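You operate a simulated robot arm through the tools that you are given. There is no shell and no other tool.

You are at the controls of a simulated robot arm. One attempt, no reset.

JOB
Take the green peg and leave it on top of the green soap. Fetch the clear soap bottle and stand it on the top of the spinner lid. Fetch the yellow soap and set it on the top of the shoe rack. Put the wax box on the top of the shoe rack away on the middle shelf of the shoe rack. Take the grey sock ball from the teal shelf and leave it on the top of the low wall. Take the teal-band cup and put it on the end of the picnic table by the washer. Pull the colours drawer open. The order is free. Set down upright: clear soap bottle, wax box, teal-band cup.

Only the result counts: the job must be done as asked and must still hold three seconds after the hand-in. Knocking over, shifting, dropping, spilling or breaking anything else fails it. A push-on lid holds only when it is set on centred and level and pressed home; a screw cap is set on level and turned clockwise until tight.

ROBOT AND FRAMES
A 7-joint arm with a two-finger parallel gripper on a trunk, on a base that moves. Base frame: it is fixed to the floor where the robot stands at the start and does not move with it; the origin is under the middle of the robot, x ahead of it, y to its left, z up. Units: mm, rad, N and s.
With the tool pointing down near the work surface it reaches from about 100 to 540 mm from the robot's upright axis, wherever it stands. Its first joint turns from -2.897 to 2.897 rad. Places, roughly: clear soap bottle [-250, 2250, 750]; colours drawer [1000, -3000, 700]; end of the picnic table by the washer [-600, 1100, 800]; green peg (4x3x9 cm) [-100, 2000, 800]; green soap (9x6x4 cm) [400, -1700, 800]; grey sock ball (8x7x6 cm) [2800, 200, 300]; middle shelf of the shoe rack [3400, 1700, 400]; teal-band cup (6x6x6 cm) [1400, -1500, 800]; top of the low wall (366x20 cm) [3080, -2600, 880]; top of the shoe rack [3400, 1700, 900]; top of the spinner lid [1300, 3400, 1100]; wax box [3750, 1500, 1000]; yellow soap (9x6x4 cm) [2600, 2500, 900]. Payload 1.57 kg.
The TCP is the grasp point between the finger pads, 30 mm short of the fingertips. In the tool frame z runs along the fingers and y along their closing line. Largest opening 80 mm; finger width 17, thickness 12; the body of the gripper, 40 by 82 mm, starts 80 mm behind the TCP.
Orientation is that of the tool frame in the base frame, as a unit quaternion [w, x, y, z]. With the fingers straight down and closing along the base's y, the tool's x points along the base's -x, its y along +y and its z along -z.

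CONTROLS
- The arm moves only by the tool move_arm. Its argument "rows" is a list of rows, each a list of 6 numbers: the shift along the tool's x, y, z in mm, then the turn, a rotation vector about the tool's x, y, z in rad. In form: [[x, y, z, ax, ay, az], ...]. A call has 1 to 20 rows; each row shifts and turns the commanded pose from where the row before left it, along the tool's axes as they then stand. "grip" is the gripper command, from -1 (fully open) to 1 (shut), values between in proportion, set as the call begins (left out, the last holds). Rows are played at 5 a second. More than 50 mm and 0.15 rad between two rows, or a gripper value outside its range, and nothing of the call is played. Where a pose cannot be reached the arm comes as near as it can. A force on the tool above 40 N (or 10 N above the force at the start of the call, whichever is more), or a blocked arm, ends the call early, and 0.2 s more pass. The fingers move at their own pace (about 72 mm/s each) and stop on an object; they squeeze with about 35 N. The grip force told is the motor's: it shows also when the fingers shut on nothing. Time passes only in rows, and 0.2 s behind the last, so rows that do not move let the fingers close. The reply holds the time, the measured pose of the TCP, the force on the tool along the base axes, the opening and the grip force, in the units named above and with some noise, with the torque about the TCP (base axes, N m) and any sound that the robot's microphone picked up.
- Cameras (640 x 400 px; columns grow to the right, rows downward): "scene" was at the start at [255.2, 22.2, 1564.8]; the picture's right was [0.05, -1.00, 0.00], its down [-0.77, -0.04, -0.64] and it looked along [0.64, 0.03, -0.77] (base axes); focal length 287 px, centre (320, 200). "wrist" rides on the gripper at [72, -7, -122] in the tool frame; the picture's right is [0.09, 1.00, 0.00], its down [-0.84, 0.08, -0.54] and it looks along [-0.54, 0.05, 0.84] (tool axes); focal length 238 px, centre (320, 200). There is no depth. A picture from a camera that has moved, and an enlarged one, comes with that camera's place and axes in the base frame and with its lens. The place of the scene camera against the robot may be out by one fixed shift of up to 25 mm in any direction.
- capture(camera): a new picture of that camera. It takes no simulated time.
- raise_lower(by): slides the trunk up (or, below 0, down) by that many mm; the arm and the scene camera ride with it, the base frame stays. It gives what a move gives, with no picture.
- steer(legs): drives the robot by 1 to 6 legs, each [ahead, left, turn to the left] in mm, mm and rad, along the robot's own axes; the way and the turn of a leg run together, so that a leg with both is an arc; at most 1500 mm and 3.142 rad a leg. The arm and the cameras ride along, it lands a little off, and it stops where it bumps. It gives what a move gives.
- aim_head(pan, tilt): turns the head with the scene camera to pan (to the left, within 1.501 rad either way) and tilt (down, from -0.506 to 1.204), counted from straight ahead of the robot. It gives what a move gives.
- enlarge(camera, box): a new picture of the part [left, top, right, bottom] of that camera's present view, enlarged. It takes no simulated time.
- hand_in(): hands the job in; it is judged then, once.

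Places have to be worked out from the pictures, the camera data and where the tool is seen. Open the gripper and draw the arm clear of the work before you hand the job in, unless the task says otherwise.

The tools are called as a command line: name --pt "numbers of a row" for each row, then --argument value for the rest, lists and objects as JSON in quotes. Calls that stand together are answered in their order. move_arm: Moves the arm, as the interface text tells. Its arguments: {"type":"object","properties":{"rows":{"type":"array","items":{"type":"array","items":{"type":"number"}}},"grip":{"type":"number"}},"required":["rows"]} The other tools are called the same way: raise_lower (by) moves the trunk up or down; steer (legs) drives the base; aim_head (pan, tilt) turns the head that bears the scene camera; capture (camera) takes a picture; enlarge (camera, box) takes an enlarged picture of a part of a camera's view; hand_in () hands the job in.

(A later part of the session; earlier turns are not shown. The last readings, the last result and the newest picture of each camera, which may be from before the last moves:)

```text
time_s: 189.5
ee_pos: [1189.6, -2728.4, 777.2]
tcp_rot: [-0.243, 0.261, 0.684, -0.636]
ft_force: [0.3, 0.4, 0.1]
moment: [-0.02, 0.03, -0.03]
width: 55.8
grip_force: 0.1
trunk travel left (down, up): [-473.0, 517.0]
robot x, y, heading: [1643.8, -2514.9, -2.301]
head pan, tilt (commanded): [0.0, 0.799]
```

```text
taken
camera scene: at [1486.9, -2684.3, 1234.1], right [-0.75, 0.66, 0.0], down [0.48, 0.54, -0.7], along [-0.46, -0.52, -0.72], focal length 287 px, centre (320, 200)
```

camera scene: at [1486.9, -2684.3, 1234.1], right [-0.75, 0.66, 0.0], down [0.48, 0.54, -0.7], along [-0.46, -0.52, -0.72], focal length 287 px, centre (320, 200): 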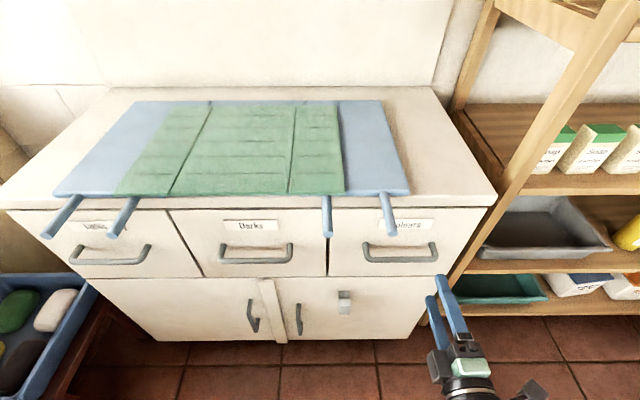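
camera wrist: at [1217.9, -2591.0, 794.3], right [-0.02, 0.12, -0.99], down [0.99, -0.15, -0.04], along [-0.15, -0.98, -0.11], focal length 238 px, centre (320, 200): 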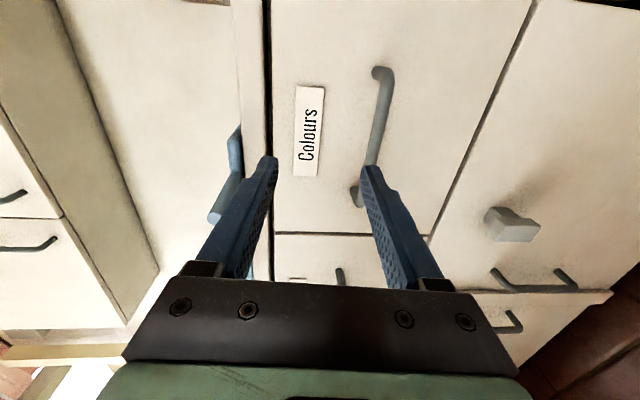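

From two wrist views the bar is at z≈715, n about 120 mm ahead of the TCP. I lower another 62 mm and re-check alignment.

raise_lower --by -62

capture --camera "wrist"

```text
time_s: 190.5
ee_pos: [1189.8, -2727.9, 716.6]
tcp_rot: [-0.242, 0.261, 0.685, -0.636]
ft_force: [-0.8, 0.7, 0.4]
moment: [0.01, 0.02, 0.0]
width: 55.8
grip_force: 0.0
trunk travel left (down, up): [-411.0, 579.0]
robot x, y, heading: [1641.8, -2515.6, -2.299]
head pan, tilt (commanded): [0.0, 0.799]
```

```text
taken
camera wrist: at [1217.9, -2590.9, 732.3], right [-0.02, 0.12, -0.99], down [0.99, -0.15, -0.04], along [-0.15, -0.98, -0.11], focal length 238 px, centre (320, 200)
```

wrist: 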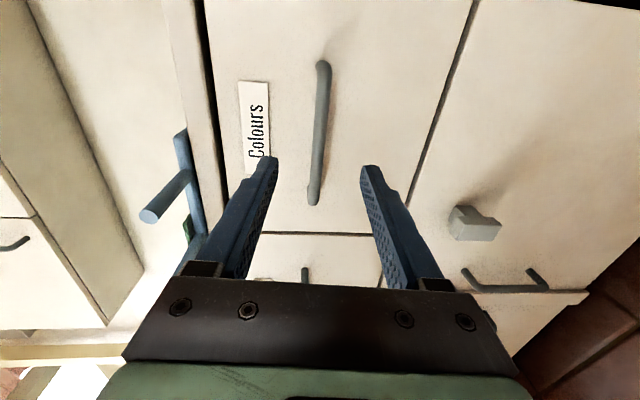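

The bar is centred between the fingers vertically and the TCP lies near its middle. I advance 100 mm toward it.

move_arm --pt "0 -2.4 34 0 0 0" --pt "0 -2.4 34 0 0 0" --pt "0 -2.3 32 0 0 0"

capture --camera "wrist"

```text
time_s: 191.3
ee_pos: [1122.1, -2803.0, 717.6]
tcp_rot: [-0.242, 0.26, 0.685, -0.636]
ft_force: [0.5, -0.3, -0.3]
moment: [-0.02, 0.04, 0.02]
width: 56.1
grip_force: 0.0
trunk travel left (down, up): [-411.0, 579.0]
robot x, y, heading: [1646.6, -2519.0, -2.291]
head pan, tilt (commanded): [0.0, 0.799]
```

```text
taken
camera wrist: at [1150.6, -2666.5, 732.3], right [-0.02, 0.12, -0.99], down [0.99, -0.15, -0.04], along [-0.15, -0.98, -0.11], focal length 238 px, centre (320, 200)
```

wrist: 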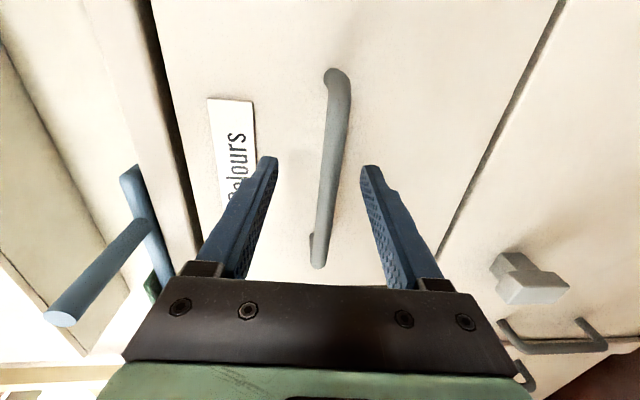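

The bar is between the fingers, ~20 mm beyond the TCP. I advance 6 mm and close.

move_arm --pt "0 -0.4 6 0 0 0" --pt "0 0 0 0 0 0"

move_arm --pt "0 0 0 0 0 0" --pt "0 0 0 0 0 0" --pt "0 0 0 0 0 0" --pt "0 0 0 0 0 0" --grip 1

capture --camera "wrist"

```text
time_s: 191.9
ee_pos: [1118.1, -2807.6, 715.7]
tcp_rot: [-0.241, 0.261, 0.685, -0.636]
ft_force: [-0.4, -0.6, -1.0]
moment: [0.03, -0.02, 0.01]
width: 56.2
grip_force: 0.0
trunk travel left (down, up): [-411.0, 579.0]
robot x, y, heading: [1643.6, -2516.0, -2.299]
head pan, tilt (commanded): [0.0, 0.799]
```

```text
time_s: 192.9
ee_pos: [1118.1, -2808.2, 709.7]
tcp_rot: [-0.24, 0.262, 0.688, -0.632]
ft_force: [1.9, 2.0, -23.8]
moment: [0.51, -0.18, -0.32]
width: 13.9
grip_force: 29.5
trunk travel left (down, up): [-411.0, 579.0]
robot x, y, heading: [1644.5, -2515.0, -2.296]
head pan, tilt (commanded): [0.0, 0.799]
```

```text
taken
camera wrist: at [1146.9, -2670.2, 726.2], right [-0.01, 0.12, -0.99], down [0.99, -0.15, -0.03], along [-0.15, -0.98, -0.12], focal length 238 px, centre (320, 200)
```

wrist: 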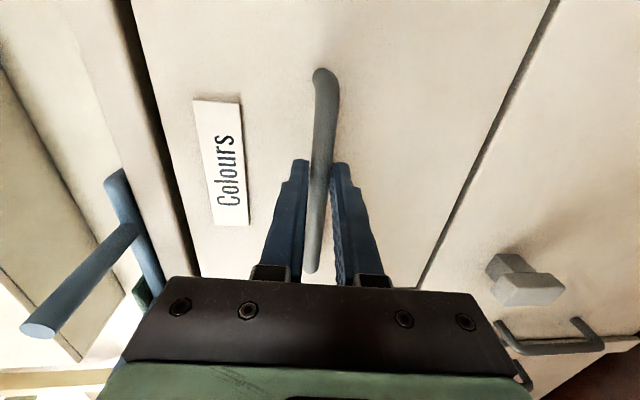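

The bar is gripped (13.9 mm). I relieve the 6 mm vertical offset and start pulling straight back with the arm.

move_arm --pt "0 6 0 0 0 0" --pt "0 0 0 0 0 0"

move_arm --pt "0 1.1 -15 0 0 0" --pt "0 1.1 -15 0 0 0" --pt "0 1.1 -15 0 0 0"

capture --camera "wrist"

capture --camera "scene"

```text
time_s: 193.5
ee_pos: [1119.8, -2807.7, 709.6]
tcp_rot: [-0.241, 0.26, 0.686, -0.636]
ft_force: [10.0, 7.7, -11.9]
moment: [0.24, -0.21, 0.3]
width: 13.5
grip_force: 30.3
trunk travel left (down, up): [-411.0, 579.0]
robot x, y, heading: [1645.8, -2515.2, -2.3]
head pan, tilt (commanded): [0.0, 0.799]
```

```text
time_s: 194.3
ee_pos: [1146.7, -2773.1, 708.3]
tcp_rot: [-0.242, 0.26, 0.685, -0.636]
ft_force: [4.0, -1.7, -11.2]
moment: [0.25, -0.11, -0.77]
width: 13.9
grip_force: 31.0
trunk travel left (down, up): [-411.0, 579.0]
robot x, y, heading: [1644.0, -2516.8, -2.296]
head pan, tilt (commanded): [0.0, 0.799]
```

```text
taken
camera wrist: at [1175.9, -2636.9, 724.8], right [-0.02, 0.12, -0.99], down [0.99, -0.15, -0.04], along [-0.15, -0.98, -0.11], focal length 238 px, centre (320, 200)
```

wrist: 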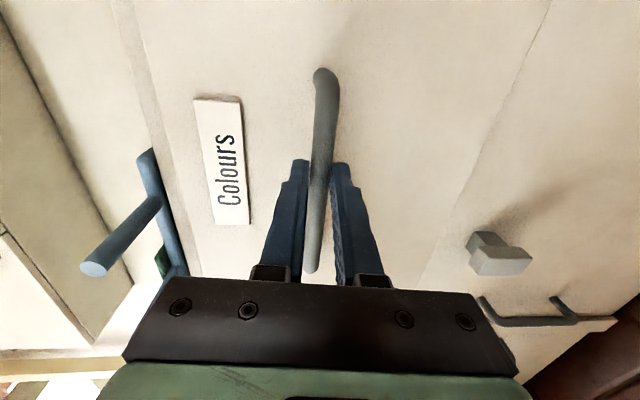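

```text
taken
camera scene: at [1486.3, -2684.9, 1171.8], right [-0.75, 0.66, 0.0], down [0.48, 0.54, -0.7], along [-0.46, -0.52, -0.72], focal length 287 px, centre (320, 200)
```

scene: 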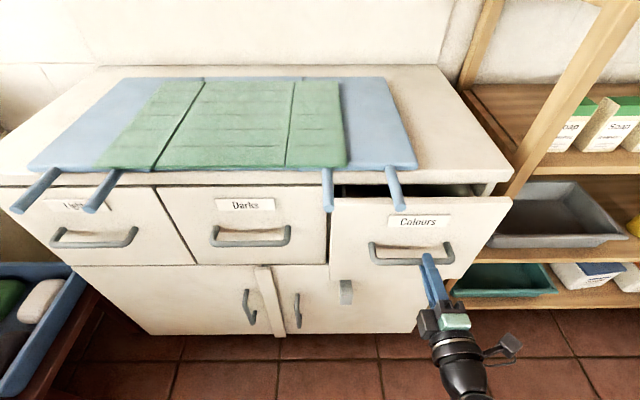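

The drawer slides out nicely. I pull further by driving the base back.

steer --legs '[[-120, 0, 0]]'

capture --camera "scene"

```text
time_s: 195.5
ee_pos: [1224.6, -2686.2, 709.2]
tcp_rot: [-0.242, 0.261, 0.685, -0.635]
ft_force: [-0.1, 2.3, -12.2]
moment: [0.25, -0.2, 0.42]
width: 13.9
grip_force: 30.3
trunk travel left (down, up): [-411.0, 579.0]
robot x, y, heading: [1724.0, -2430.6, -2.297]
head pan, tilt (commanded): [0.0, 0.799]
```

```text
taken
camera scene: at [1564.0, -2597.0, 1171.8], right [-0.75, 0.66, 0.0], down [0.48, 0.54, -0.7], along [-0.46, -0.52, -0.72], focal length 287 px, centre (320, 200)
```

scene: 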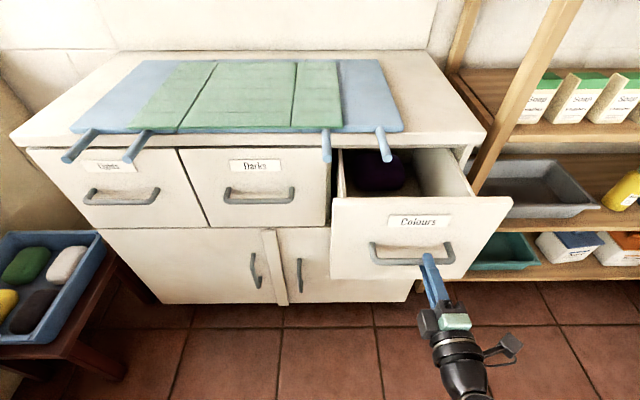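

Open about 165 mm. I pull another 80 mm.

steer --legs '[[-80, 0, 0]]'

capture --camera "scene"

```text
time_s: 196.6
ee_pos: [1278.2, -2626.7, 708.7]
tcp_rot: [-0.242, 0.262, 0.686, -0.635]
ft_force: [-1.3, 2.5, -3.4]
moment: [0.06, -0.05, 0.21]
width: 13.5
grip_force: 29.8
trunk travel left (down, up): [-411.0, 579.0]
robot x, y, heading: [1776.2, -2367.6, -2.301]
head pan, tilt (commanded): [0.0, 0.799]
```

```text
taken
camera scene: at [1617.4, -2537.0, 1172.0], right [-0.75, 0.67, 0.0], down [0.48, 0.54, -0.7], along [-0.46, -0.52, -0.72], focal length 287 px, centre (320, 200)
```

scene: 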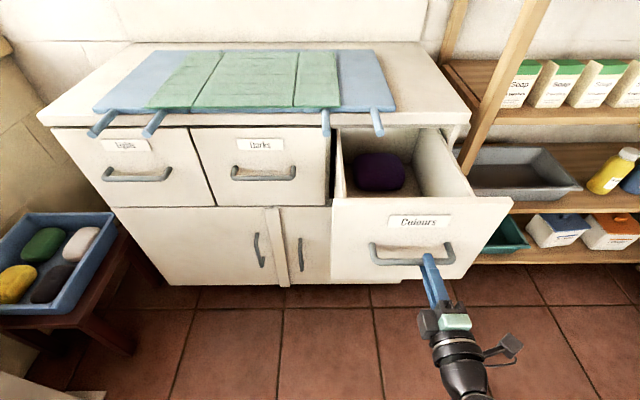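

240 mm open. I try a little more with the arm to find its stop gently.

move_arm --pt "0 0.7 -10 0 0 0" --pt "0 0.7 -10 0 0 0" --pt "0 0.7 -10 0 0 0" --pt "0 0.7 -10 0 0 0"

```text
time_s: 197.6
ee_pos: [1303.8, -2596.0, 708.8]
tcp_rot: [-0.244, 0.263, 0.685, -0.635]
ft_force: [-3.3, 4.5, -1.1]
moment: [0.03, -0.04, 0.21]
width: 13.8
grip_force: 30.3
trunk travel left (down, up): [-411.0, 579.0]
robot x, y, heading: [1780.9, -2367.8, -2.297]
head pan, tilt (commanded): [0.0, 0.799]
```

The drawer is ~280 mm open. I release the handle and draw back.

move_arm --pt "0 0 0 0 0 0" --pt "0 0 0 0 0 0" --grip -0.5

steer --legs '[[-120, 0, 0]]'

capture --camera "scene"

```text
time_s: 198.2
ee_pos: [1305.3, -2596.2, 708.0]
tcp_rot: [-0.242, 0.262, 0.685, -0.635]
ft_force: [-0.1, 0.4, -0.3]
moment: [-0.03, 0.01, -0.01]
width: 60.1
grip_force: 0.1
trunk travel left (down, up): [-411.0, 579.0]
robot x, y, heading: [1773.1, -2371.2, -2.295]
head pan, tilt (commanded): [0.0, 0.799]
```

```text
time_s: 199.4
ee_pos: [1386.6, -2503.8, 709.0]
tcp_rot: [-0.243, 0.262, 0.685, -0.635]
ft_force: [0.3, -0.4, -1.0]
moment: [-0.02, 0.0, 0.01]
width: 60.1
grip_force: 0.0
trunk travel left (down, up): [-411.0, 579.0]
robot x, y, heading: [1859.1, -2278.6, -2.298]
head pan, tilt (commanded): [0.0, 0.799]
```

```text
taken
camera scene: at [1699.7, -2445.1, 1172.2], right [-0.75, 0.67, 0.0], down [0.48, 0.54, -0.7], along [-0.46, -0.52, -0.72], focal length 287 px, centre (320, 200)
```

scene: 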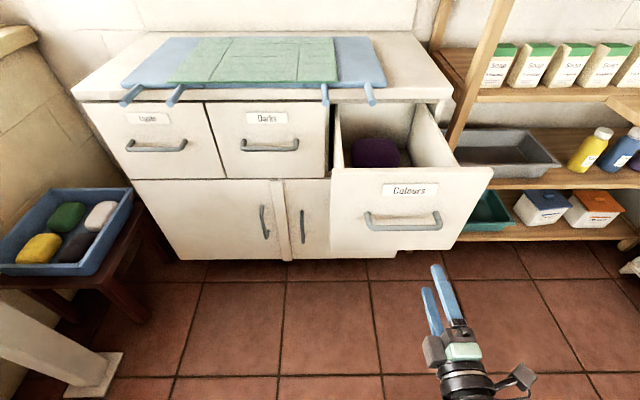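

Drawer is open and released. I raise the trunk and bring the tool back to pointing down with normal yaw before driving on.

raise_lower --by 250

move_arm --pt "0 0 0 -0.15 0 0" --pt "0 0 0 -0.15 0 0" --pt "0 0 0 -0.15 0 0" --pt "0 0 0 -0.15 0 0" --pt "0 0 0 -0.15 0 0" --pt "0 0 0 -0.15 0 0" --pt "0 0 0 -0.15 0 0" --pt "0 0 0 -0.15 0 0" --pt "0 0 0 -0.15 0 0" --pt "0 0 0 -0.15 0 0"

move_arm --pt "0 0 0 0 0 0.1428" --pt "0 0 0 0 0 0.1428" --pt "0 0 0 0 0 0.1428" --pt "0 0 0 0 0 0.1428" --pt "0 0 0 0 0 0.1428" --pt "0 0 0 0 0 0.1428" --pt "0 0 0 0 0 0.1428" --pt "0 0 0 0 0 0.1428" --pt "0 0 0 0 0 0.1428" --pt "0 0 0 0 0 0.1428" --pt "0 0 0 0 0 0.1428"

```text
time_s: 202.0
ee_pos: [1387.1, -2503.8, 957.8]
tcp_rot: [-0.243, 0.261, 0.685, -0.635]
ft_force: [-0.3, -0.1, 0.5]
moment: [0.02, 0.02, -0.02]
width: 60.0
grip_force: 0.0
trunk travel left (down, up): [-661.0, 329.0]
robot x, y, heading: [1860.1, -2275.2, -2.299]
head pan, tilt (commanded): [0.0, 0.799]
```

```text
time_s: 204.2
ee_pos: [1380.9, -2502.3, 965.1]
tcp_rot: [-0.041, 0.358, 0.929, -0.083]
ft_force: [-0.1, 0.3, 0.6]
moment: [-0.01, 0.02, 0.02]
width: 60.1
grip_force: 0.0
out of reach, approached as far as the arm can: row 9, 10
trunk travel left (down, up): [-661.0, 329.0]
robot x, y, heading: [1855.2, -2277.8, -2.3]
head pan, tilt (commanded): [0.0, 0.799]
```

```text
time_s: 206.6
ee_pos: [1377.9, -2502.6, 964.7]
tcp_rot: [0.029, 0.911, 0.402, -0.088]
ft_force: [0.5, 0.0, -0.2]
moment: [0.03, -0.01, 0.0]
width: 59.9
grip_force: 0.2
trunk travel left (down, up): [-661.0, 329.0]
robot x, y, heading: [1855.2, -2277.7, -2.295]
head pan, tilt (commanded): [0.0, 0.799]
```

Nearly straight down now. I bring the hand closer to the centreline and finish levelling the tool.

move_arm --pt "20 30 0 0 0 0" --pt "20 30 0 0 0 0" --pt "20 30 0 0 0 0" --pt "0 30 0 0 0.1 0" --pt "0 30 0 0 0.085 0" --pt "0 30 0 0 0 0"

aim_head --pan 1.4 --tilt 0.5

capture --camera "scene"

```text
time_s: 208.0
ee_pos: [1553.6, -2580.5, 951.1]
tcp_rot: [-0.008, 0.914, 0.405, -0.003]
ft_force: [-0.2, -0.8, -0.3]
moment: [0.02, -0.01, 0.0]
width: 60.0
grip_force: 0.1
trunk travel left (down, up): [-661.0, 329.0]
robot x, y, heading: [1856.5, -2276.9, -2.296]
head pan, tilt (commanded): [0.0, 0.799]
```

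```text
time_s: 209.6
ee_pos: [1552.8, -2581.2, 950.2]
tcp_rot: [-0.008, 0.914, 0.405, -0.004]
ft_force: [-0.7, 0.5, -0.1]
moment: [0.02, 0.01, -0.03]
width: 60.2
grip_force: 0.0
trunk travel left (down, up): [-661.0, 329.0]
robot x, y, heading: [1854.4, -2277.5, -2.3]
head pan, tilt (commanded): [1.4, 0.499]
```

```text
taken
camera scene: at [1809.7, -2456.4, 1448.0], right [-0.78, -0.62, 0.0], down [-0.3, 0.37, -0.88], along [0.55, -0.69, -0.48], focal length 287 px, centre (320, 200)
```

scene: 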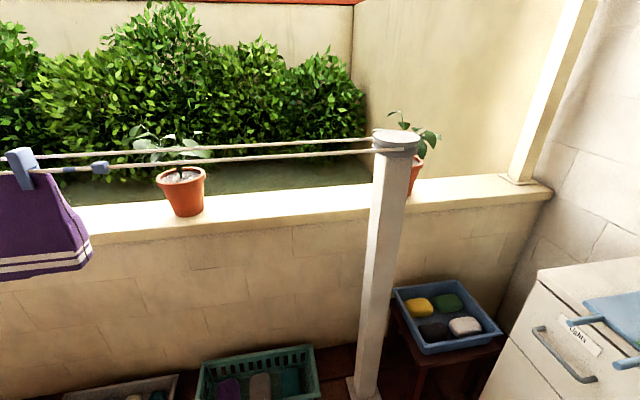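

The low wall top is about z≈880 with free stretch between the pot and the post. Now I turn around to face the garment racks and look for the grey sock ball.

steer --legs '[[0, 0, 3.136], [700, -140, 0]]'

aim_head --pan 0.5 --tilt 0.55

capture --camera "scene"

```text
time_s: 220.7
ee_pos: [2761.8, -1595.5, 951.4]
tcp_rot: [0.004, -0.382, 0.924, -0.008]
ft_force: [-0.1, -0.2, -0.9]
moment: [-0.03, 0.0, 0.0]
width: 60.0
grip_force: 0.0
trunk travel left (down, up): [-661.0, 329.0]
robot x, y, heading: [2441.3, -1884.8, 0.79]
head pan, tilt (commanded): [1.4, 0.499]
```

```text
time_s: 221.8
ee_pos: [2760.4, -1595.0, 950.5]
tcp_rot: [0.004, -0.381, 0.925, -0.008]
ft_force: [0.1, 0.5, -0.4]
moment: [-0.02, 0.01, -0.02]
width: 59.8
grip_force: 0.0
trunk travel left (down, up): [-661.0, 329.0]
robot x, y, heading: [2441.9, -1884.8, 0.797]
head pan, tilt (commanded): [0.499, 0.55]
```

```text
taken
camera scene: at [2594.0, -1658.2, 1443.5], right [0.96, -0.28, 0.0], down [-0.14, -0.5, -0.85], along [0.23, 0.82, -0.52], focal length 287 px, centre (320, 200)
```

scene: 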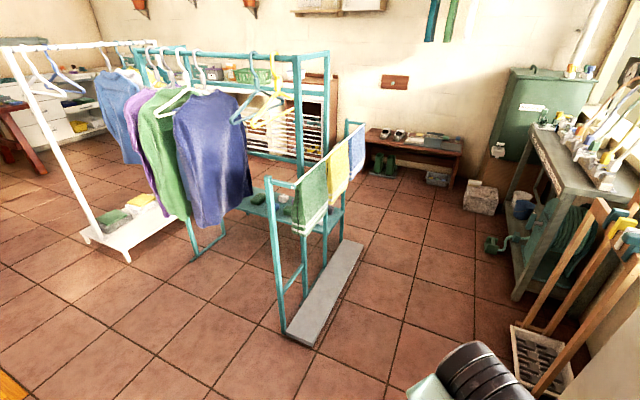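

I see teal racks with a small shelf between them. I zoom in to find the grey sock ball.

enlarge --camera "scene" --box '[190, 140, 370, 250]'

enlarge --camera "scene" --box '[230, 170, 310, 230]'

```text
3.56 times, centred on (280, 195) of scene
camera zoom: at [2594.0, -1658.2, 1443.5], right [0.96, -0.28, 0.0], down [-0.14, -0.5, -0.85], along [0.23, 0.82, -0.52], focal length 1019 px, centre (462, 218)
```

zoom: 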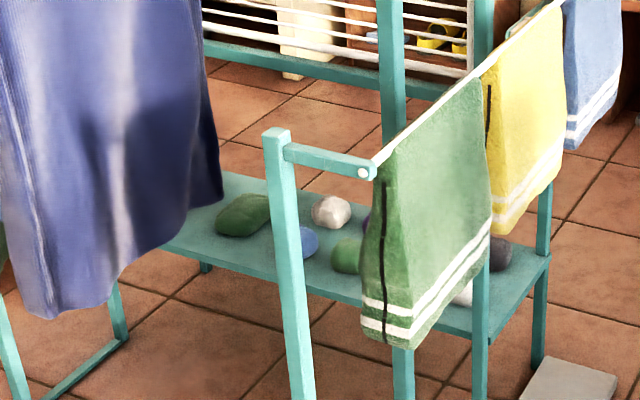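

```text
6.67 times, centred on (270, 200) of scene
camera zoom: at [2594.0, -1658.2, 1443.5], right [0.96, -0.28, 0.0], down [-0.14, -0.5, -0.85], along [0.23, 0.82, -0.52], focal length 1911 px, centre (653, 200)
```

zoom: 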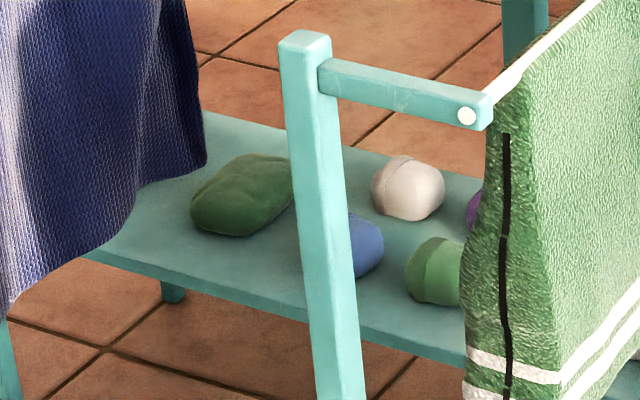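

Several sock balls lie on the low teal shelf. I drive around to the front of it for a closer look.

steer --legs '[[500, 450, 0.04], [100, 480, 0]]'

aim_head --pan 0.0 --tilt 0.6

capture --camera "scene"

```text
time_s: 228.1
ee_pos: [2465.8, -517.5, 949.1]
tcp_rot: [0.004, -0.403, 0.915, -0.008]
ft_force: [0.0, 0.5, -0.6]
moment: [-0.01, 0.02, 0.0]
width: 59.8
grip_force: 0.1
trunk travel left (down, up): [-661.0, 329.0]
robot x, y, heading: [2155.5, -819.3, 0.837]
head pan, tilt (commanded): [0.499, 0.55]
```

```text
time_s: 229.0
ee_pos: [2465.8, -517.3, 951.1]
tcp_rot: [0.004, -0.402, 0.916, -0.008]
ft_force: [0.6, -0.4, 0.0]
moment: [-0.03, -0.02, 0.02]
width: 60.1
grip_force: 0.1
trunk travel left (down, up): [-661.0, 329.0]
robot x, y, heading: [2160.9, -816.8, 0.84]
head pan, tilt (commanded): [0.0, 0.6]
```

```text
taken
camera scene: at [2341.4, -608.3, 1438.9], right [0.74, -0.67, 0.0], down [-0.38, -0.42, -0.83], along [0.55, 0.61, -0.56], focal length 287 px, centre (320, 200)
```

scene: 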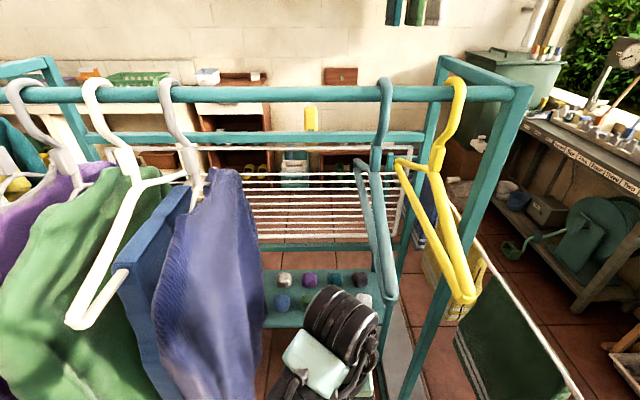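

I'm close to the garment rail now; the arm is between a shirt and empty hangers without contact. I zoom on the balls on the shelf.

enlarge --camera "scene" --box '[255, 255, 395, 345]'

capture --camera "wrist"

```text
4.44 times, centred on (325, 300) of scene
camera zoom: at [2341.4, -608.3, 1438.9], right [0.74, -0.67, 0.0], down [-0.38, -0.42, -0.83], along [0.55, 0.61, -0.56], focal length 1274 px, centre (298, -244)
```

zoom: 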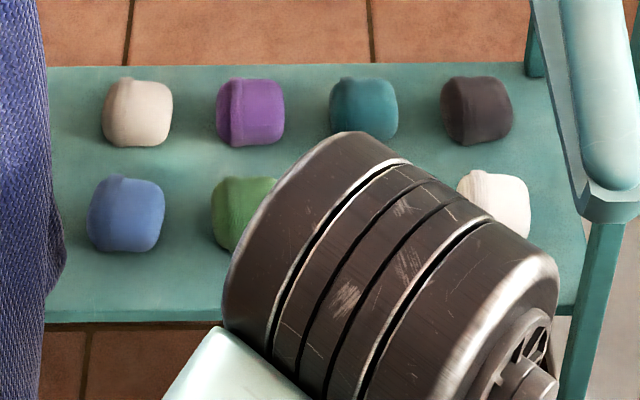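

```text
taken
camera wrist: at [2422.8, -573.2, 1072.6], right [-0.8, 0.61, -0.02], down [0.5, 0.68, 0.54], along [0.34, 0.42, -0.84], focal length 238 px, centre (320, 200)
```

wrist: 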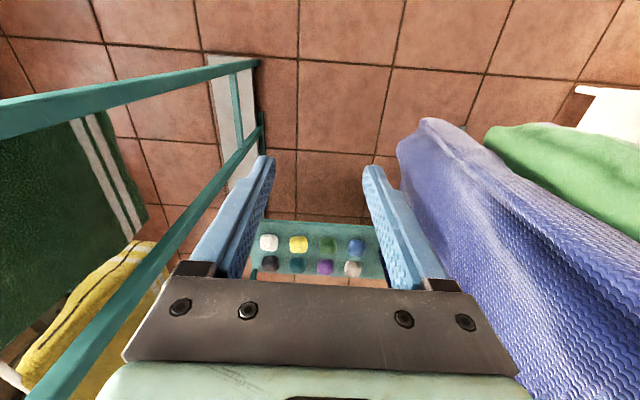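

The grey ball (far-left of the shelf) is at about (2847,220). The rail and shirts block a front approach, so I back off and look at the shelf's left end from the corridor side.

steer --legs '[[-300, 0, 0], [0, 800, 0]]'

aim_head --pan -0.2 --tilt 0.5

capture --camera "scene"

```text
time_s: 234.9
ee_pos: [1670.0, -211.4, 950.0]
tcp_rot: [0.003, -0.406, 0.914, -0.008]
ft_force: [-1.3, 0.9, 1.0]
moment: [-0.02, -0.02, 0.0]
width: 59.7
grip_force: 0.0
trunk travel left (down, up): [-661.0, 329.0]
robot x, y, heading: [1364.7, -516.3, 0.849]
head pan, tilt (commanded): [0.0, 0.6]
```

```text
time_s: 235.7
ee_pos: [1669.2, -212.6, 949.3]
tcp_rot: [0.003, -0.406, 0.914, -0.008]
ft_force: [0.1, 0.5, 1.0]
moment: [0.01, 0.0, 0.0]
width: 59.9
grip_force: 0.1
trunk travel left (down, up): [-661.0, 329.0]
robot x, y, heading: [1363.6, -514.0, 0.844]
head pan, tilt (commanded): [-0.201, 0.499]
```

```text
taken
camera scene: at [1559.3, -316.5, 1448.0], right [0.6, -0.8, 0.0], down [-0.38, -0.29, -0.88], along [0.7, 0.53, -0.48], focal length 287 px, centre (320, 200)
```

scene: 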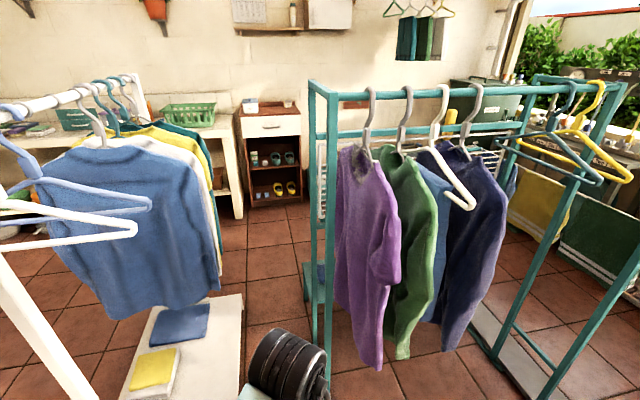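

The shelf is best reached from behind later. A better order: the bottle first, then spinner, yellow soap, shoe rack, and finally the sock on the way to the wall. I drive to the open area near the right end of the picnic table.

steer --legs '[[377, 1156, 0], [0, 0, 3.14], [-1352, -543, 0]]'

aim_head --pan -0.9 --tilt 0.6

capture --camera "scene"

```text
time_s: 256.0
ee_pos: [915.1, 1589.2, 950.2]
tcp_rot: [-0.008, 0.911, 0.412, -0.004]
ft_force: [-0.8, 1.4, 0.2]
moment: [0.01, 0.01, -0.01]
width: 59.9
grip_force: 0.0
trunk travel left (down, up): [-661.0, 329.0]
robot x, y, heading: [1212.6, 1900.0, -2.281]
head pan, tilt (commanded): [-0.201, 0.499]
```

```text
time_s: 257.1
ee_pos: [915.4, 1589.8, 950.4]
tcp_rot: [-0.008, 0.911, 0.412, -0.004]
ft_force: [0.4, 0.0, 0.0]
moment: [0.02, -0.03, 0.03]
width: 60.1
grip_force: 0.1
trunk travel left (down, up): [-661.0, 329.0]
robot x, y, heading: [1216.5, 1897.9, -2.281]
head pan, tilt (commanded): [-0.901, 0.6]
```

```text
taken
camera scene: at [1025.0, 1791.6, 1438.9], right [0.04, 1.0, 0.0], down [0.56, -0.02, -0.83], along [-0.82, 0.03, -0.56], focal length 287 px, centre (320, 200)
```

scene: 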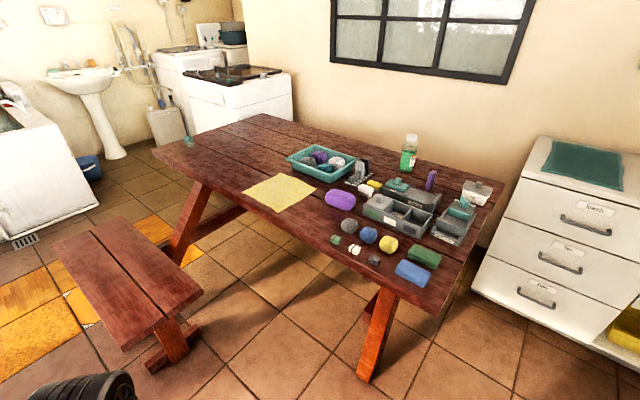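

Bottle ≈(-245,2265). I check the space between the table end, the drawer cabinet and the counter before moving in.

aim_head --pan -1.45 --tilt 0.6

capture --camera "scene"

```text
time_s: 258.1
ee_pos: [915.4, 1588.6, 950.1]
tcp_rot: [-0.008, 0.911, 0.413, -0.005]
ft_force: [-0.2, -0.6, 0.7]
moment: [-0.02, -0.03, 0.0]
width: 60.0
grip_force: 0.1
trunk travel left (down, up): [-661.0, 329.0]
robot x, y, heading: [1216.6, 1897.9, -2.282]
head pan, tilt (commanded): [-1.45, 0.6]
```

```text
taken
camera scene: at [1039.9, 1837.2, 1438.9], right [0.56, 0.83, 0.0], down [0.47, -0.31, -0.83], along [-0.69, 0.46, -0.56], focal length 287 px, centre (320, 200)
```

scene: 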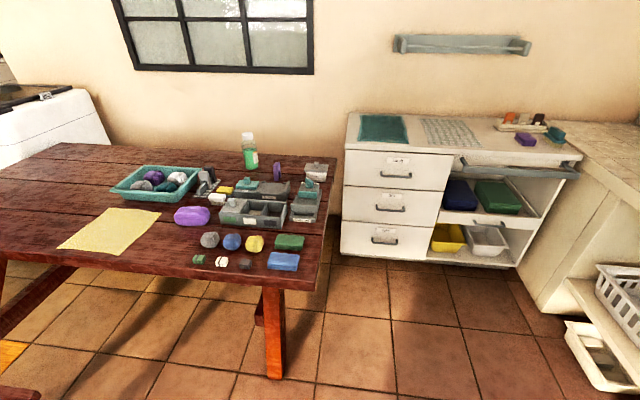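

There's about a metre of free floor between table end, cabinet and counter. I slide over to face the table end, staying a bit back.

steer --legs '[[-154, -1188, -0.023]]'

aim_head --pan 0.0 --tilt 0.8

capture --camera "scene"

```text
time_s: 264.2
ee_pos: [111.9, 2493.8, 951.3]
tcp_rot: [-0.008, 0.913, 0.407, -0.004]
ft_force: [0.1, 0.4, -0.9]
moment: [0.01, 0.0, -0.05]
width: 59.8
grip_force: 0.1
trunk travel left (down, up): [-661.0, 329.0]
robot x, y, heading: [413.3, 2800.4, -2.292]
head pan, tilt (commanded): [-1.45, 0.6]
```

```text
time_s: 265.8
ee_pos: [111.8, 2492.2, 950.5]
tcp_rot: [-0.008, 0.913, 0.408, -0.004]
ft_force: [0.1, 0.1, 0.4]
moment: [0.0, 0.01, -0.01]
width: 59.9
grip_force: 0.0
trunk travel left (down, up): [-661.0, 329.0]
robot x, y, heading: [416.2, 2802.1, -2.294]
head pan, tilt (commanded): [0.0, 0.799]
```

```text
taken
camera scene: at [257.3, 2629.4, 1422.1], right [-0.75, 0.66, 0.0], down [0.47, 0.54, -0.7], along [-0.46, -0.52, -0.72], focal length 287 px, centre (320, 200)
```

scene: 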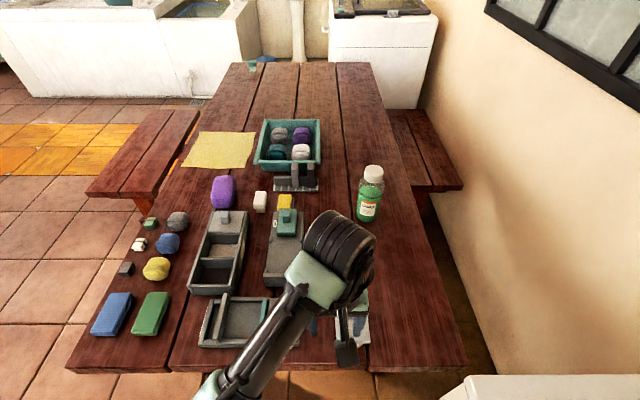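

Bottle is 825 mm ahead and 146 mm right. I drive in a bit, then raise the arm, pitch the tool 0.75 rad forward and lower the trunk.

steer --legs '[[110, -40, -0.01]]'

move_arm --pt "0 -20 -40 0 -0.15 0" --pt "-6 -20 -39.6 0 -0.15 0" --pt "-11.8 -20 -38.2 0 -0.15 0" --pt "-17.4 -20 -36 0 -0.15 0" --pt "-22.6 0 -33 0 -0.15 0" --grip -1

raise_lower --by -150

capture --camera "wrist"

capture --camera "scene"

```text
time_s: 267.0
ee_pos: [6.6, 2441.8, 950.0]
tcp_rot: [-0.008, 0.915, 0.403, -0.004]
ft_force: [-0.7, 0.1, -0.2]
moment: [-0.01, 0.02, -0.02]
width: 60.0
grip_force: 0.0
trunk travel left (down, up): [-661.0, 329.0]
robot x, y, heading: [309.8, 2742.7, -2.303]
head pan, tilt (commanded): [0.0, 0.799]
```

```text
time_s: 268.2
ee_pos: [-51.1, 2492.4, 1150.2]
tcp_rot: [0.139, 0.85, 0.377, -0.34]
ft_force: [-0.6, 0.0, -1.0]
moment: [-0.04, 0.02, 0.02]
width: 80.1
grip_force: 0.1
trunk travel left (down, up): [-661.0, 329.0]
robot x, y, heading: [315.9, 2746.7, -2.3]
head pan, tilt (commanded): [0.0, 0.799]
```

```text
time_s: 269.9
ee_pos: [-52.0, 2490.7, 1000.7]
tcp_rot: [0.139, 0.85, 0.377, -0.339]
ft_force: [-1.5, 0.3, -0.6]
moment: [0.02, -0.02, 0.01]
width: 79.9
grip_force: 0.0
trunk travel left (down, up): [-511.0, 479.0]
robot x, y, heading: [310.6, 2741.8, -2.304]
head pan, tilt (commanded): [0.0, 0.799]
```

```text
taken
camera wrist: at [37.7, 2595.0, 1040.7], right [0.78, -0.62, -0.08], down [-0.09, -0.24, 0.97], along [-0.62, -0.74, -0.25], focal length 238 px, centre (320, 200)
```

wrist: 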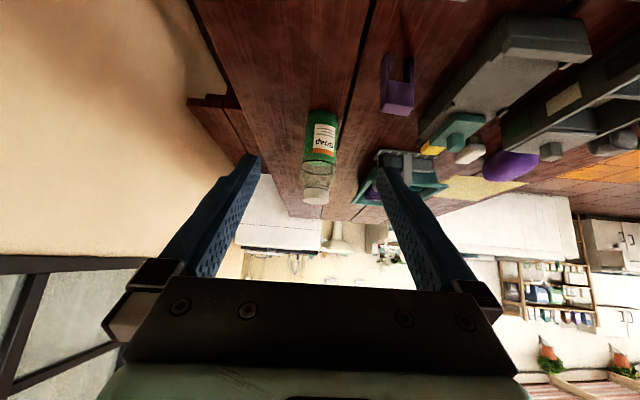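

```text
taken
camera scene: at [153.6, 2576.3, 1272.1], right [-0.74, 0.67, 0.0], down [0.48, 0.53, -0.7], along [-0.47, -0.52, -0.72], focal length 287 px, centre (320, 200)
```

scene: 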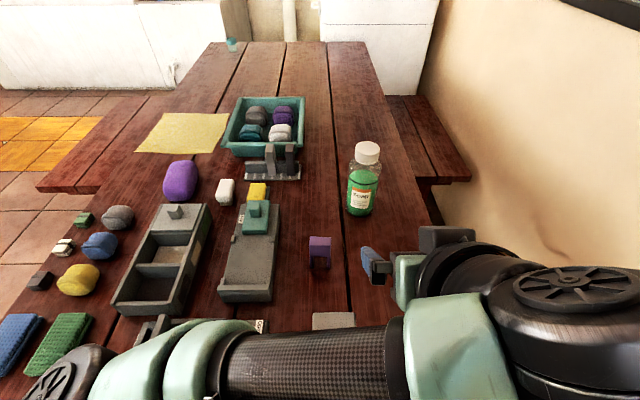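

The bottle is centred in the wrist view. I enlarge it for measurement.

enlarge --camera "wrist" --box '[250, 80, 390, 230]'

```text
2.67 times, centred on (320, 155) of wrist
camera zoom: at [37.7, 2595.0, 1040.7], right [0.78, -0.62, -0.08], down [-0.09, -0.24, 0.97], along [-0.62, -0.74, -0.25], focal length 636 px, centre (320, 320)
```

zoom: 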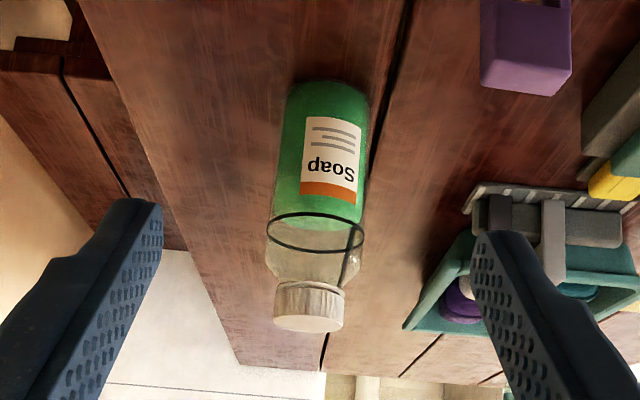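

Bottle axis ≈(-248,2254), ~66 mm diameter, ~180 tall. For more reach I raise the arm 100 and lower the trunk 100, then move to a pre-grasp along the tool axis.

move_arm --pt "-34 0 -36.6 0 0 0" --pt "-34 0 -36.6 0 0 0"

raise_lower --by -100

move_arm --pt "-21 2.4 33.5 0 0 0" --pt "-21 2.4 33.5 0 0 0" --pt "-21 2.4 33.5 0 0 0" --pt "-21 2.4 33.5 0 0 0" --pt "-21 2.4 33.5 0 0 0"

capture --camera "wrist"

capture --camera "scene"

```text
time_s: 270.5
ee_pos: [-52.1, 2490.9, 1100.3]
tcp_rot: [0.14, 0.85, 0.378, -0.338]
ft_force: [0.0, 0.0, -0.3]
moment: [0.02, 0.01, -0.05]
width: 80.1
grip_force: 0.0
trunk travel left (down, up): [-511.0, 479.0]
robot x, y, heading: [315.0, 2743.5, -2.303]
head pan, tilt (commanded): [0.0, 0.799]
```

```text
time_s: 271.9
ee_pos: [-53.1, 2489.9, 999.8]
tcp_rot: [0.14, 0.85, 0.377, -0.339]
ft_force: [0.1, 0.1, 0.8]
moment: [0.0, 0.03, 0.02]
width: 80.1
grip_force: 0.0
trunk travel left (down, up): [-411.0, 579.0]
robot x, y, heading: [311.6, 2743.7, -2.305]
head pan, tilt (commanded): [0.0, 0.799]
```

```text
time_s: 273.1
ee_pos: [-171.0, 2342.1, 948.9]
tcp_rot: [0.14, 0.851, 0.377, -0.338]
ft_force: [0.7, -0.1, -0.2]
moment: [-0.01, -0.02, 0.02]
width: 80.0
grip_force: 0.0
trunk travel left (down, up): [-411.0, 579.0]
robot x, y, heading: [307.1, 2743.5, -2.299]
head pan, tilt (commanded): [0.0, 0.799]
```

```text
taken
camera wrist: at [-82.5, 2446.3, 989.0], right [0.78, -0.62, -0.08], down [-0.1, -0.24, 0.97], along [-0.62, -0.74, -0.25], focal length 238 px, centre (320, 200)
```

wrist: 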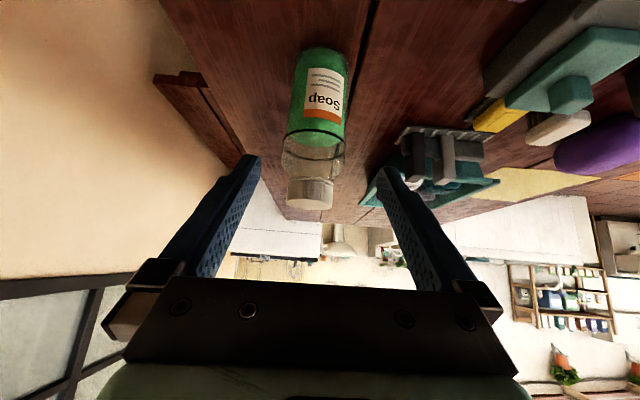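

```text
taken
camera scene: at [153.4, 2576.2, 1172.0], right [-0.74, 0.67, 0.0], down [0.48, 0.53, -0.7], along [-0.47, -0.52, -0.72], focal length 287 px, centre (320, 200)
```

scene: 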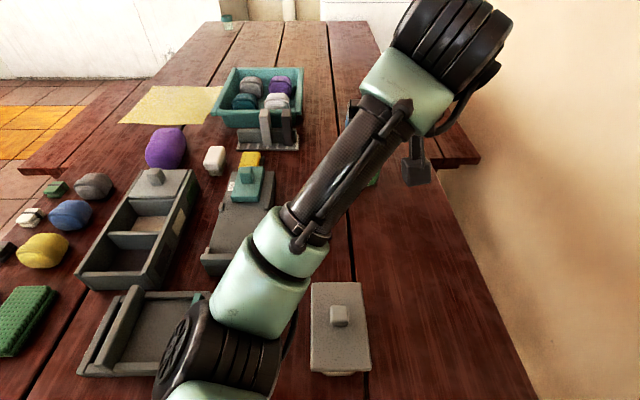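

I enlarge the wrist view for precise lateral and depth alignment.

enlarge --camera "wrist" --box '[250, 30, 390, 230]'

```text
2.00 times, centred on (320, 130) of wrist
camera zoom: at [-82.5, 2446.3, 989.0], right [0.78, -0.62, -0.08], down [-0.1, -0.24, 0.97], along [-0.62, -0.74, -0.25], focal length 477 px, centre (320, 340)
```

zoom: 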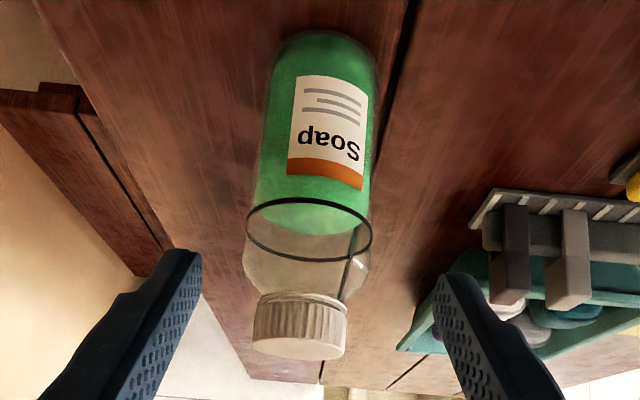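

Ring diameter ≈72 mm, so I need good centring: bottle axis is 5 mm to the right. I shift and advance 60 mm along the tool axis, checking arm clearance.

move_arm --pt "-1 -5 30 0 0 0" --pt "-1 0 30 0 0 0"

capture --camera "scene"

enlarge --camera "wrist" --box '[250, 30, 390, 230]'

```text
time_s: 273.6
ee_pos: [-205.7, 2316.5, 906.3]
tcp_rot: [0.14, 0.851, 0.376, -0.338]
ft_force: [-0.2, -1.1, 0.4]
moment: [-0.01, -0.01, 0.04]
width: 79.8
grip_force: 0.0
trunk travel left (down, up): [-411.0, 579.0]
robot x, y, heading: [314.6, 2747.2, -2.307]
head pan, tilt (commanded): [0.0, 0.799]
```

```text
taken
camera scene: at [153.4, 2576.2, 1172.0], right [-0.74, 0.67, 0.0], down [0.48, 0.53, -0.7], along [-0.47, -0.52, -0.72], focal length 287 px, centre (320, 200)
```

scene: 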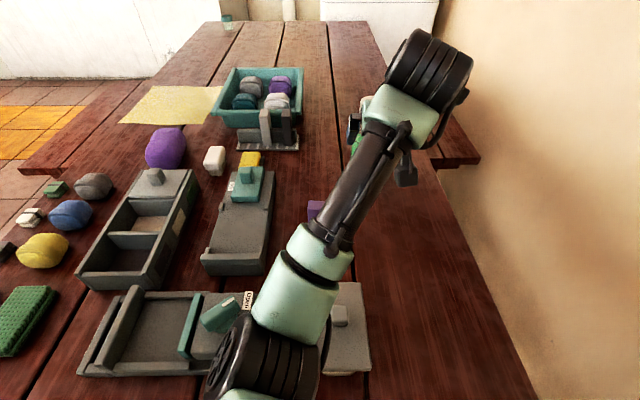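

```text
2.00 times, centred on (320, 130) of wrist
camera zoom: at [-116.8, 2419.7, 947.2], right [0.78, -0.62, -0.08], down [-0.1, -0.24, 0.97], along [-0.62, -0.74, -0.25], focal length 477 px, centre (320, 340)
```

zoom: 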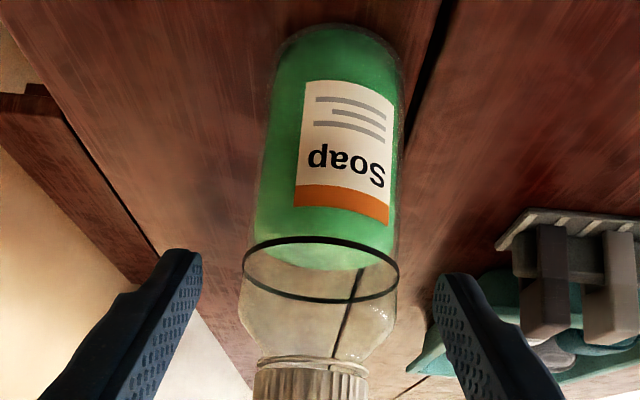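

Alignment is within ~2 mm. To keep the elbow well above the tabletop items, I raise the trunk 50 mm and lower the hand by the same amount with the arm.

raise_lower --by 50

move_arm --pt "17 0.5 18.3 0 0 0" --pt "17 0.5 18.3 0 0 0"

capture --camera "scene"

capture --camera "wrist"

```text
time_s: 274.6
ee_pos: [-205.3, 2316.0, 957.1]
tcp_rot: [0.14, 0.85, 0.378, -0.338]
ft_force: [0.4, 0.5, 0.3]
moment: [0.01, 0.01, -0.02]
width: 79.9
grip_force: 0.0
trunk travel left (down, up): [-461.0, 529.0]
robot x, y, heading: [314.2, 2742.3, -2.3]
head pan, tilt (commanded): [0.0, 0.799]
```

```text
time_s: 275.2
ee_pos: [-207.4, 2314.8, 907.8]
tcp_rot: [0.14, 0.85, 0.377, -0.339]
ft_force: [-0.3, -0.9, -0.2]
moment: [0.0, -0.01, 0.0]
width: 80.0
grip_force: 0.1
trunk travel left (down, up): [-461.0, 529.0]
robot x, y, heading: [312.8, 2746.1, -2.301]
head pan, tilt (commanded): [0.0, 0.799]
```

```text
taken
camera scene: at [153.5, 2576.2, 1222.1], right [-0.74, 0.67, 0.0], down [0.48, 0.53, -0.7], along [-0.47, -0.52, -0.72], focal length 287 px, centre (320, 200)
```

scene: 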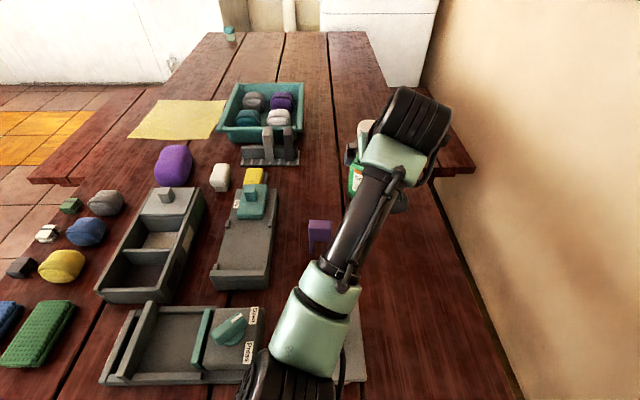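

```text
taken
camera wrist: at [-117.5, 2418.2, 947.6], right [0.78, -0.62, -0.08], down [-0.1, -0.24, 0.97], along [-0.62, -0.74, -0.25], focal length 238 px, centre (320, 200)
```

wrist: 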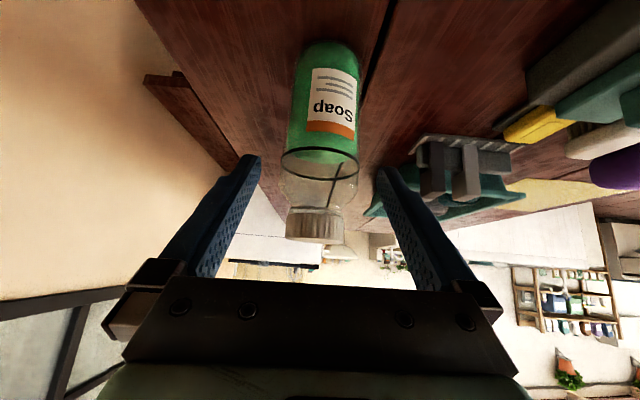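

Everything is aligned (bottle axis 75 mm ahead, lateral error <1 mm). I advance along the tool axis in two halves.

move_arm --pt "-1.6 0 24.7 0 0 0" --pt "-1.6 0 24.7 0 0 0"

enlarge --camera "wrist" --box '[220, 60, 420, 260]'

```text
time_s: 275.8
ee_pos: [-231.2, 2289.2, 873.0]
tcp_rot: [0.139, 0.851, 0.377, -0.339]
ft_force: [-0.3, -0.5, 0.0]
moment: [-0.03, -0.01, -0.01]
width: 80.0
grip_force: 0.1
trunk travel left (down, up): [-461.0, 529.0]
robot x, y, heading: [313.7, 2743.0, -2.302]
head pan, tilt (commanded): [0.0, 0.799]
```

```text
2.00 times, centred on (320, 160) of wrist
camera zoom: at [-142.1, 2392.5, 913.8], right [0.78, -0.62, -0.08], down [-0.1, -0.24, 0.97], along [-0.62, -0.74, -0.25], focal length 477 px, centre (320, 280)
```

zoom: 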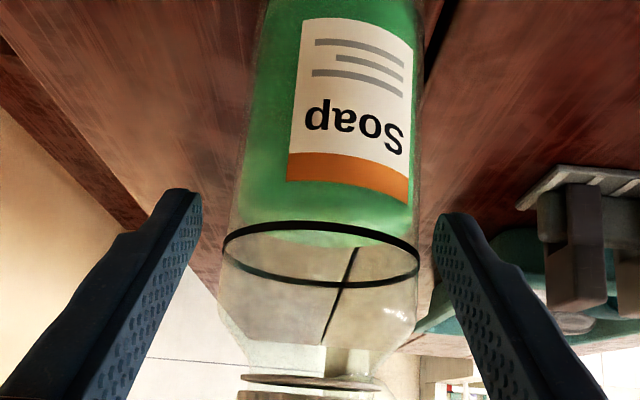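

Centred. I advance the second half.

move_arm --pt "-1.6 0 24.7 0 0 0" --pt "-1.6 0 24.7 0 0 0"

enlarge --camera "wrist" --box '[220, 60, 420, 260]'

capture --camera "scene"

```text
time_s: 276.4
ee_pos: [-254.6, 2262.0, 839.7]
tcp_rot: [0.14, 0.851, 0.377, -0.339]
ft_force: [0.4, 0.1, -0.3]
moment: [0.01, 0.0, 0.0]
width: 80.1
grip_force: 0.0
trunk travel left (down, up): [-461.0, 529.0]
robot x, y, heading: [313.6, 2743.7, -2.307]
head pan, tilt (commanded): [0.0, 0.799]
```

```text
2.00 times, centred on (320, 160) of wrist
camera zoom: at [-166.0, 2366.2, 879.9], right [0.78, -0.62, -0.08], down [-0.1, -0.24, 0.97], along [-0.62, -0.74, -0.25], focal length 477 px, centre (320, 280)
```

zoom: 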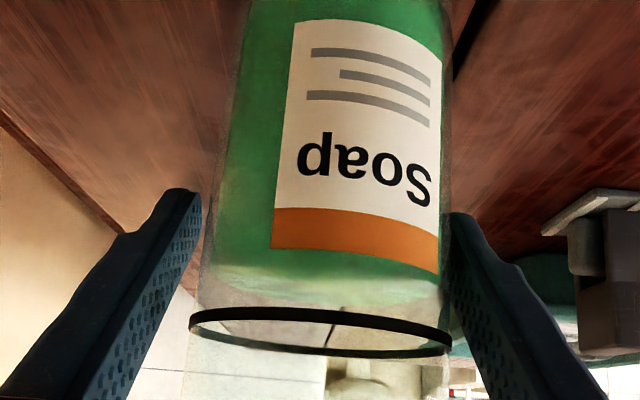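

```text
taken
camera scene: at [153.4, 2576.2, 1222.0], right [-0.74, 0.67, 0.0], down [0.48, 0.53, -0.7], along [-0.47, -0.52, -0.72], focal length 287 px, centre (320, 200)
```

scene: 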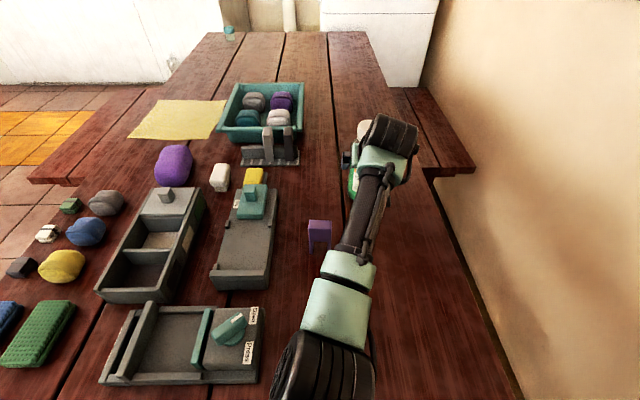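

The bottle body is between the pads. I close the gripper.

move_arm --pt "0 0 0 0 0 0" --pt "0 0 0 0 0 0" --pt "0 0 0 0 0 0" --grip 1

enlarge --camera "wrist" --box '[220, 60, 420, 260]'

```text
time_s: 277.2
ee_pos: [-253.0, 2262.4, 839.4]
tcp_rot: [0.139, 0.851, 0.377, -0.338]
ft_force: [0.7, -1.2, -0.1]
moment: [-0.18, -0.14, -0.02]
width: 69.2
grip_force: 34.8
trunk travel left (down, up): [-461.0, 529.0]
robot x, y, heading: [316.9, 2744.7, -2.303]
head pan, tilt (commanded): [0.0, 0.799]
```

```text
2.00 times, centred on (320, 160) of wrist
camera zoom: at [-165.6, 2366.2, 880.2], right [0.78, -0.62, -0.08], down [-0.1, -0.24, 0.97], along [-0.62, -0.74, -0.25], focal length 477 px, centre (320, 280)
```

zoom: 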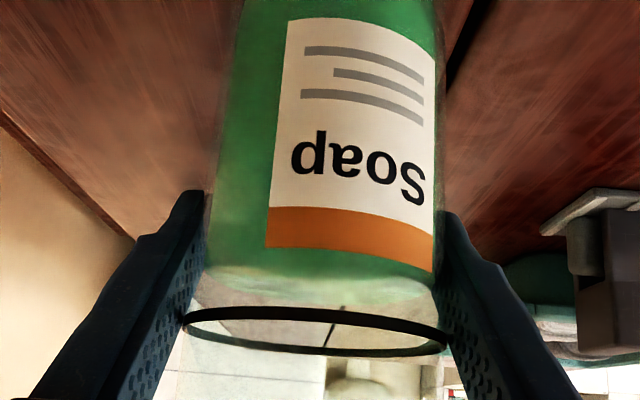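

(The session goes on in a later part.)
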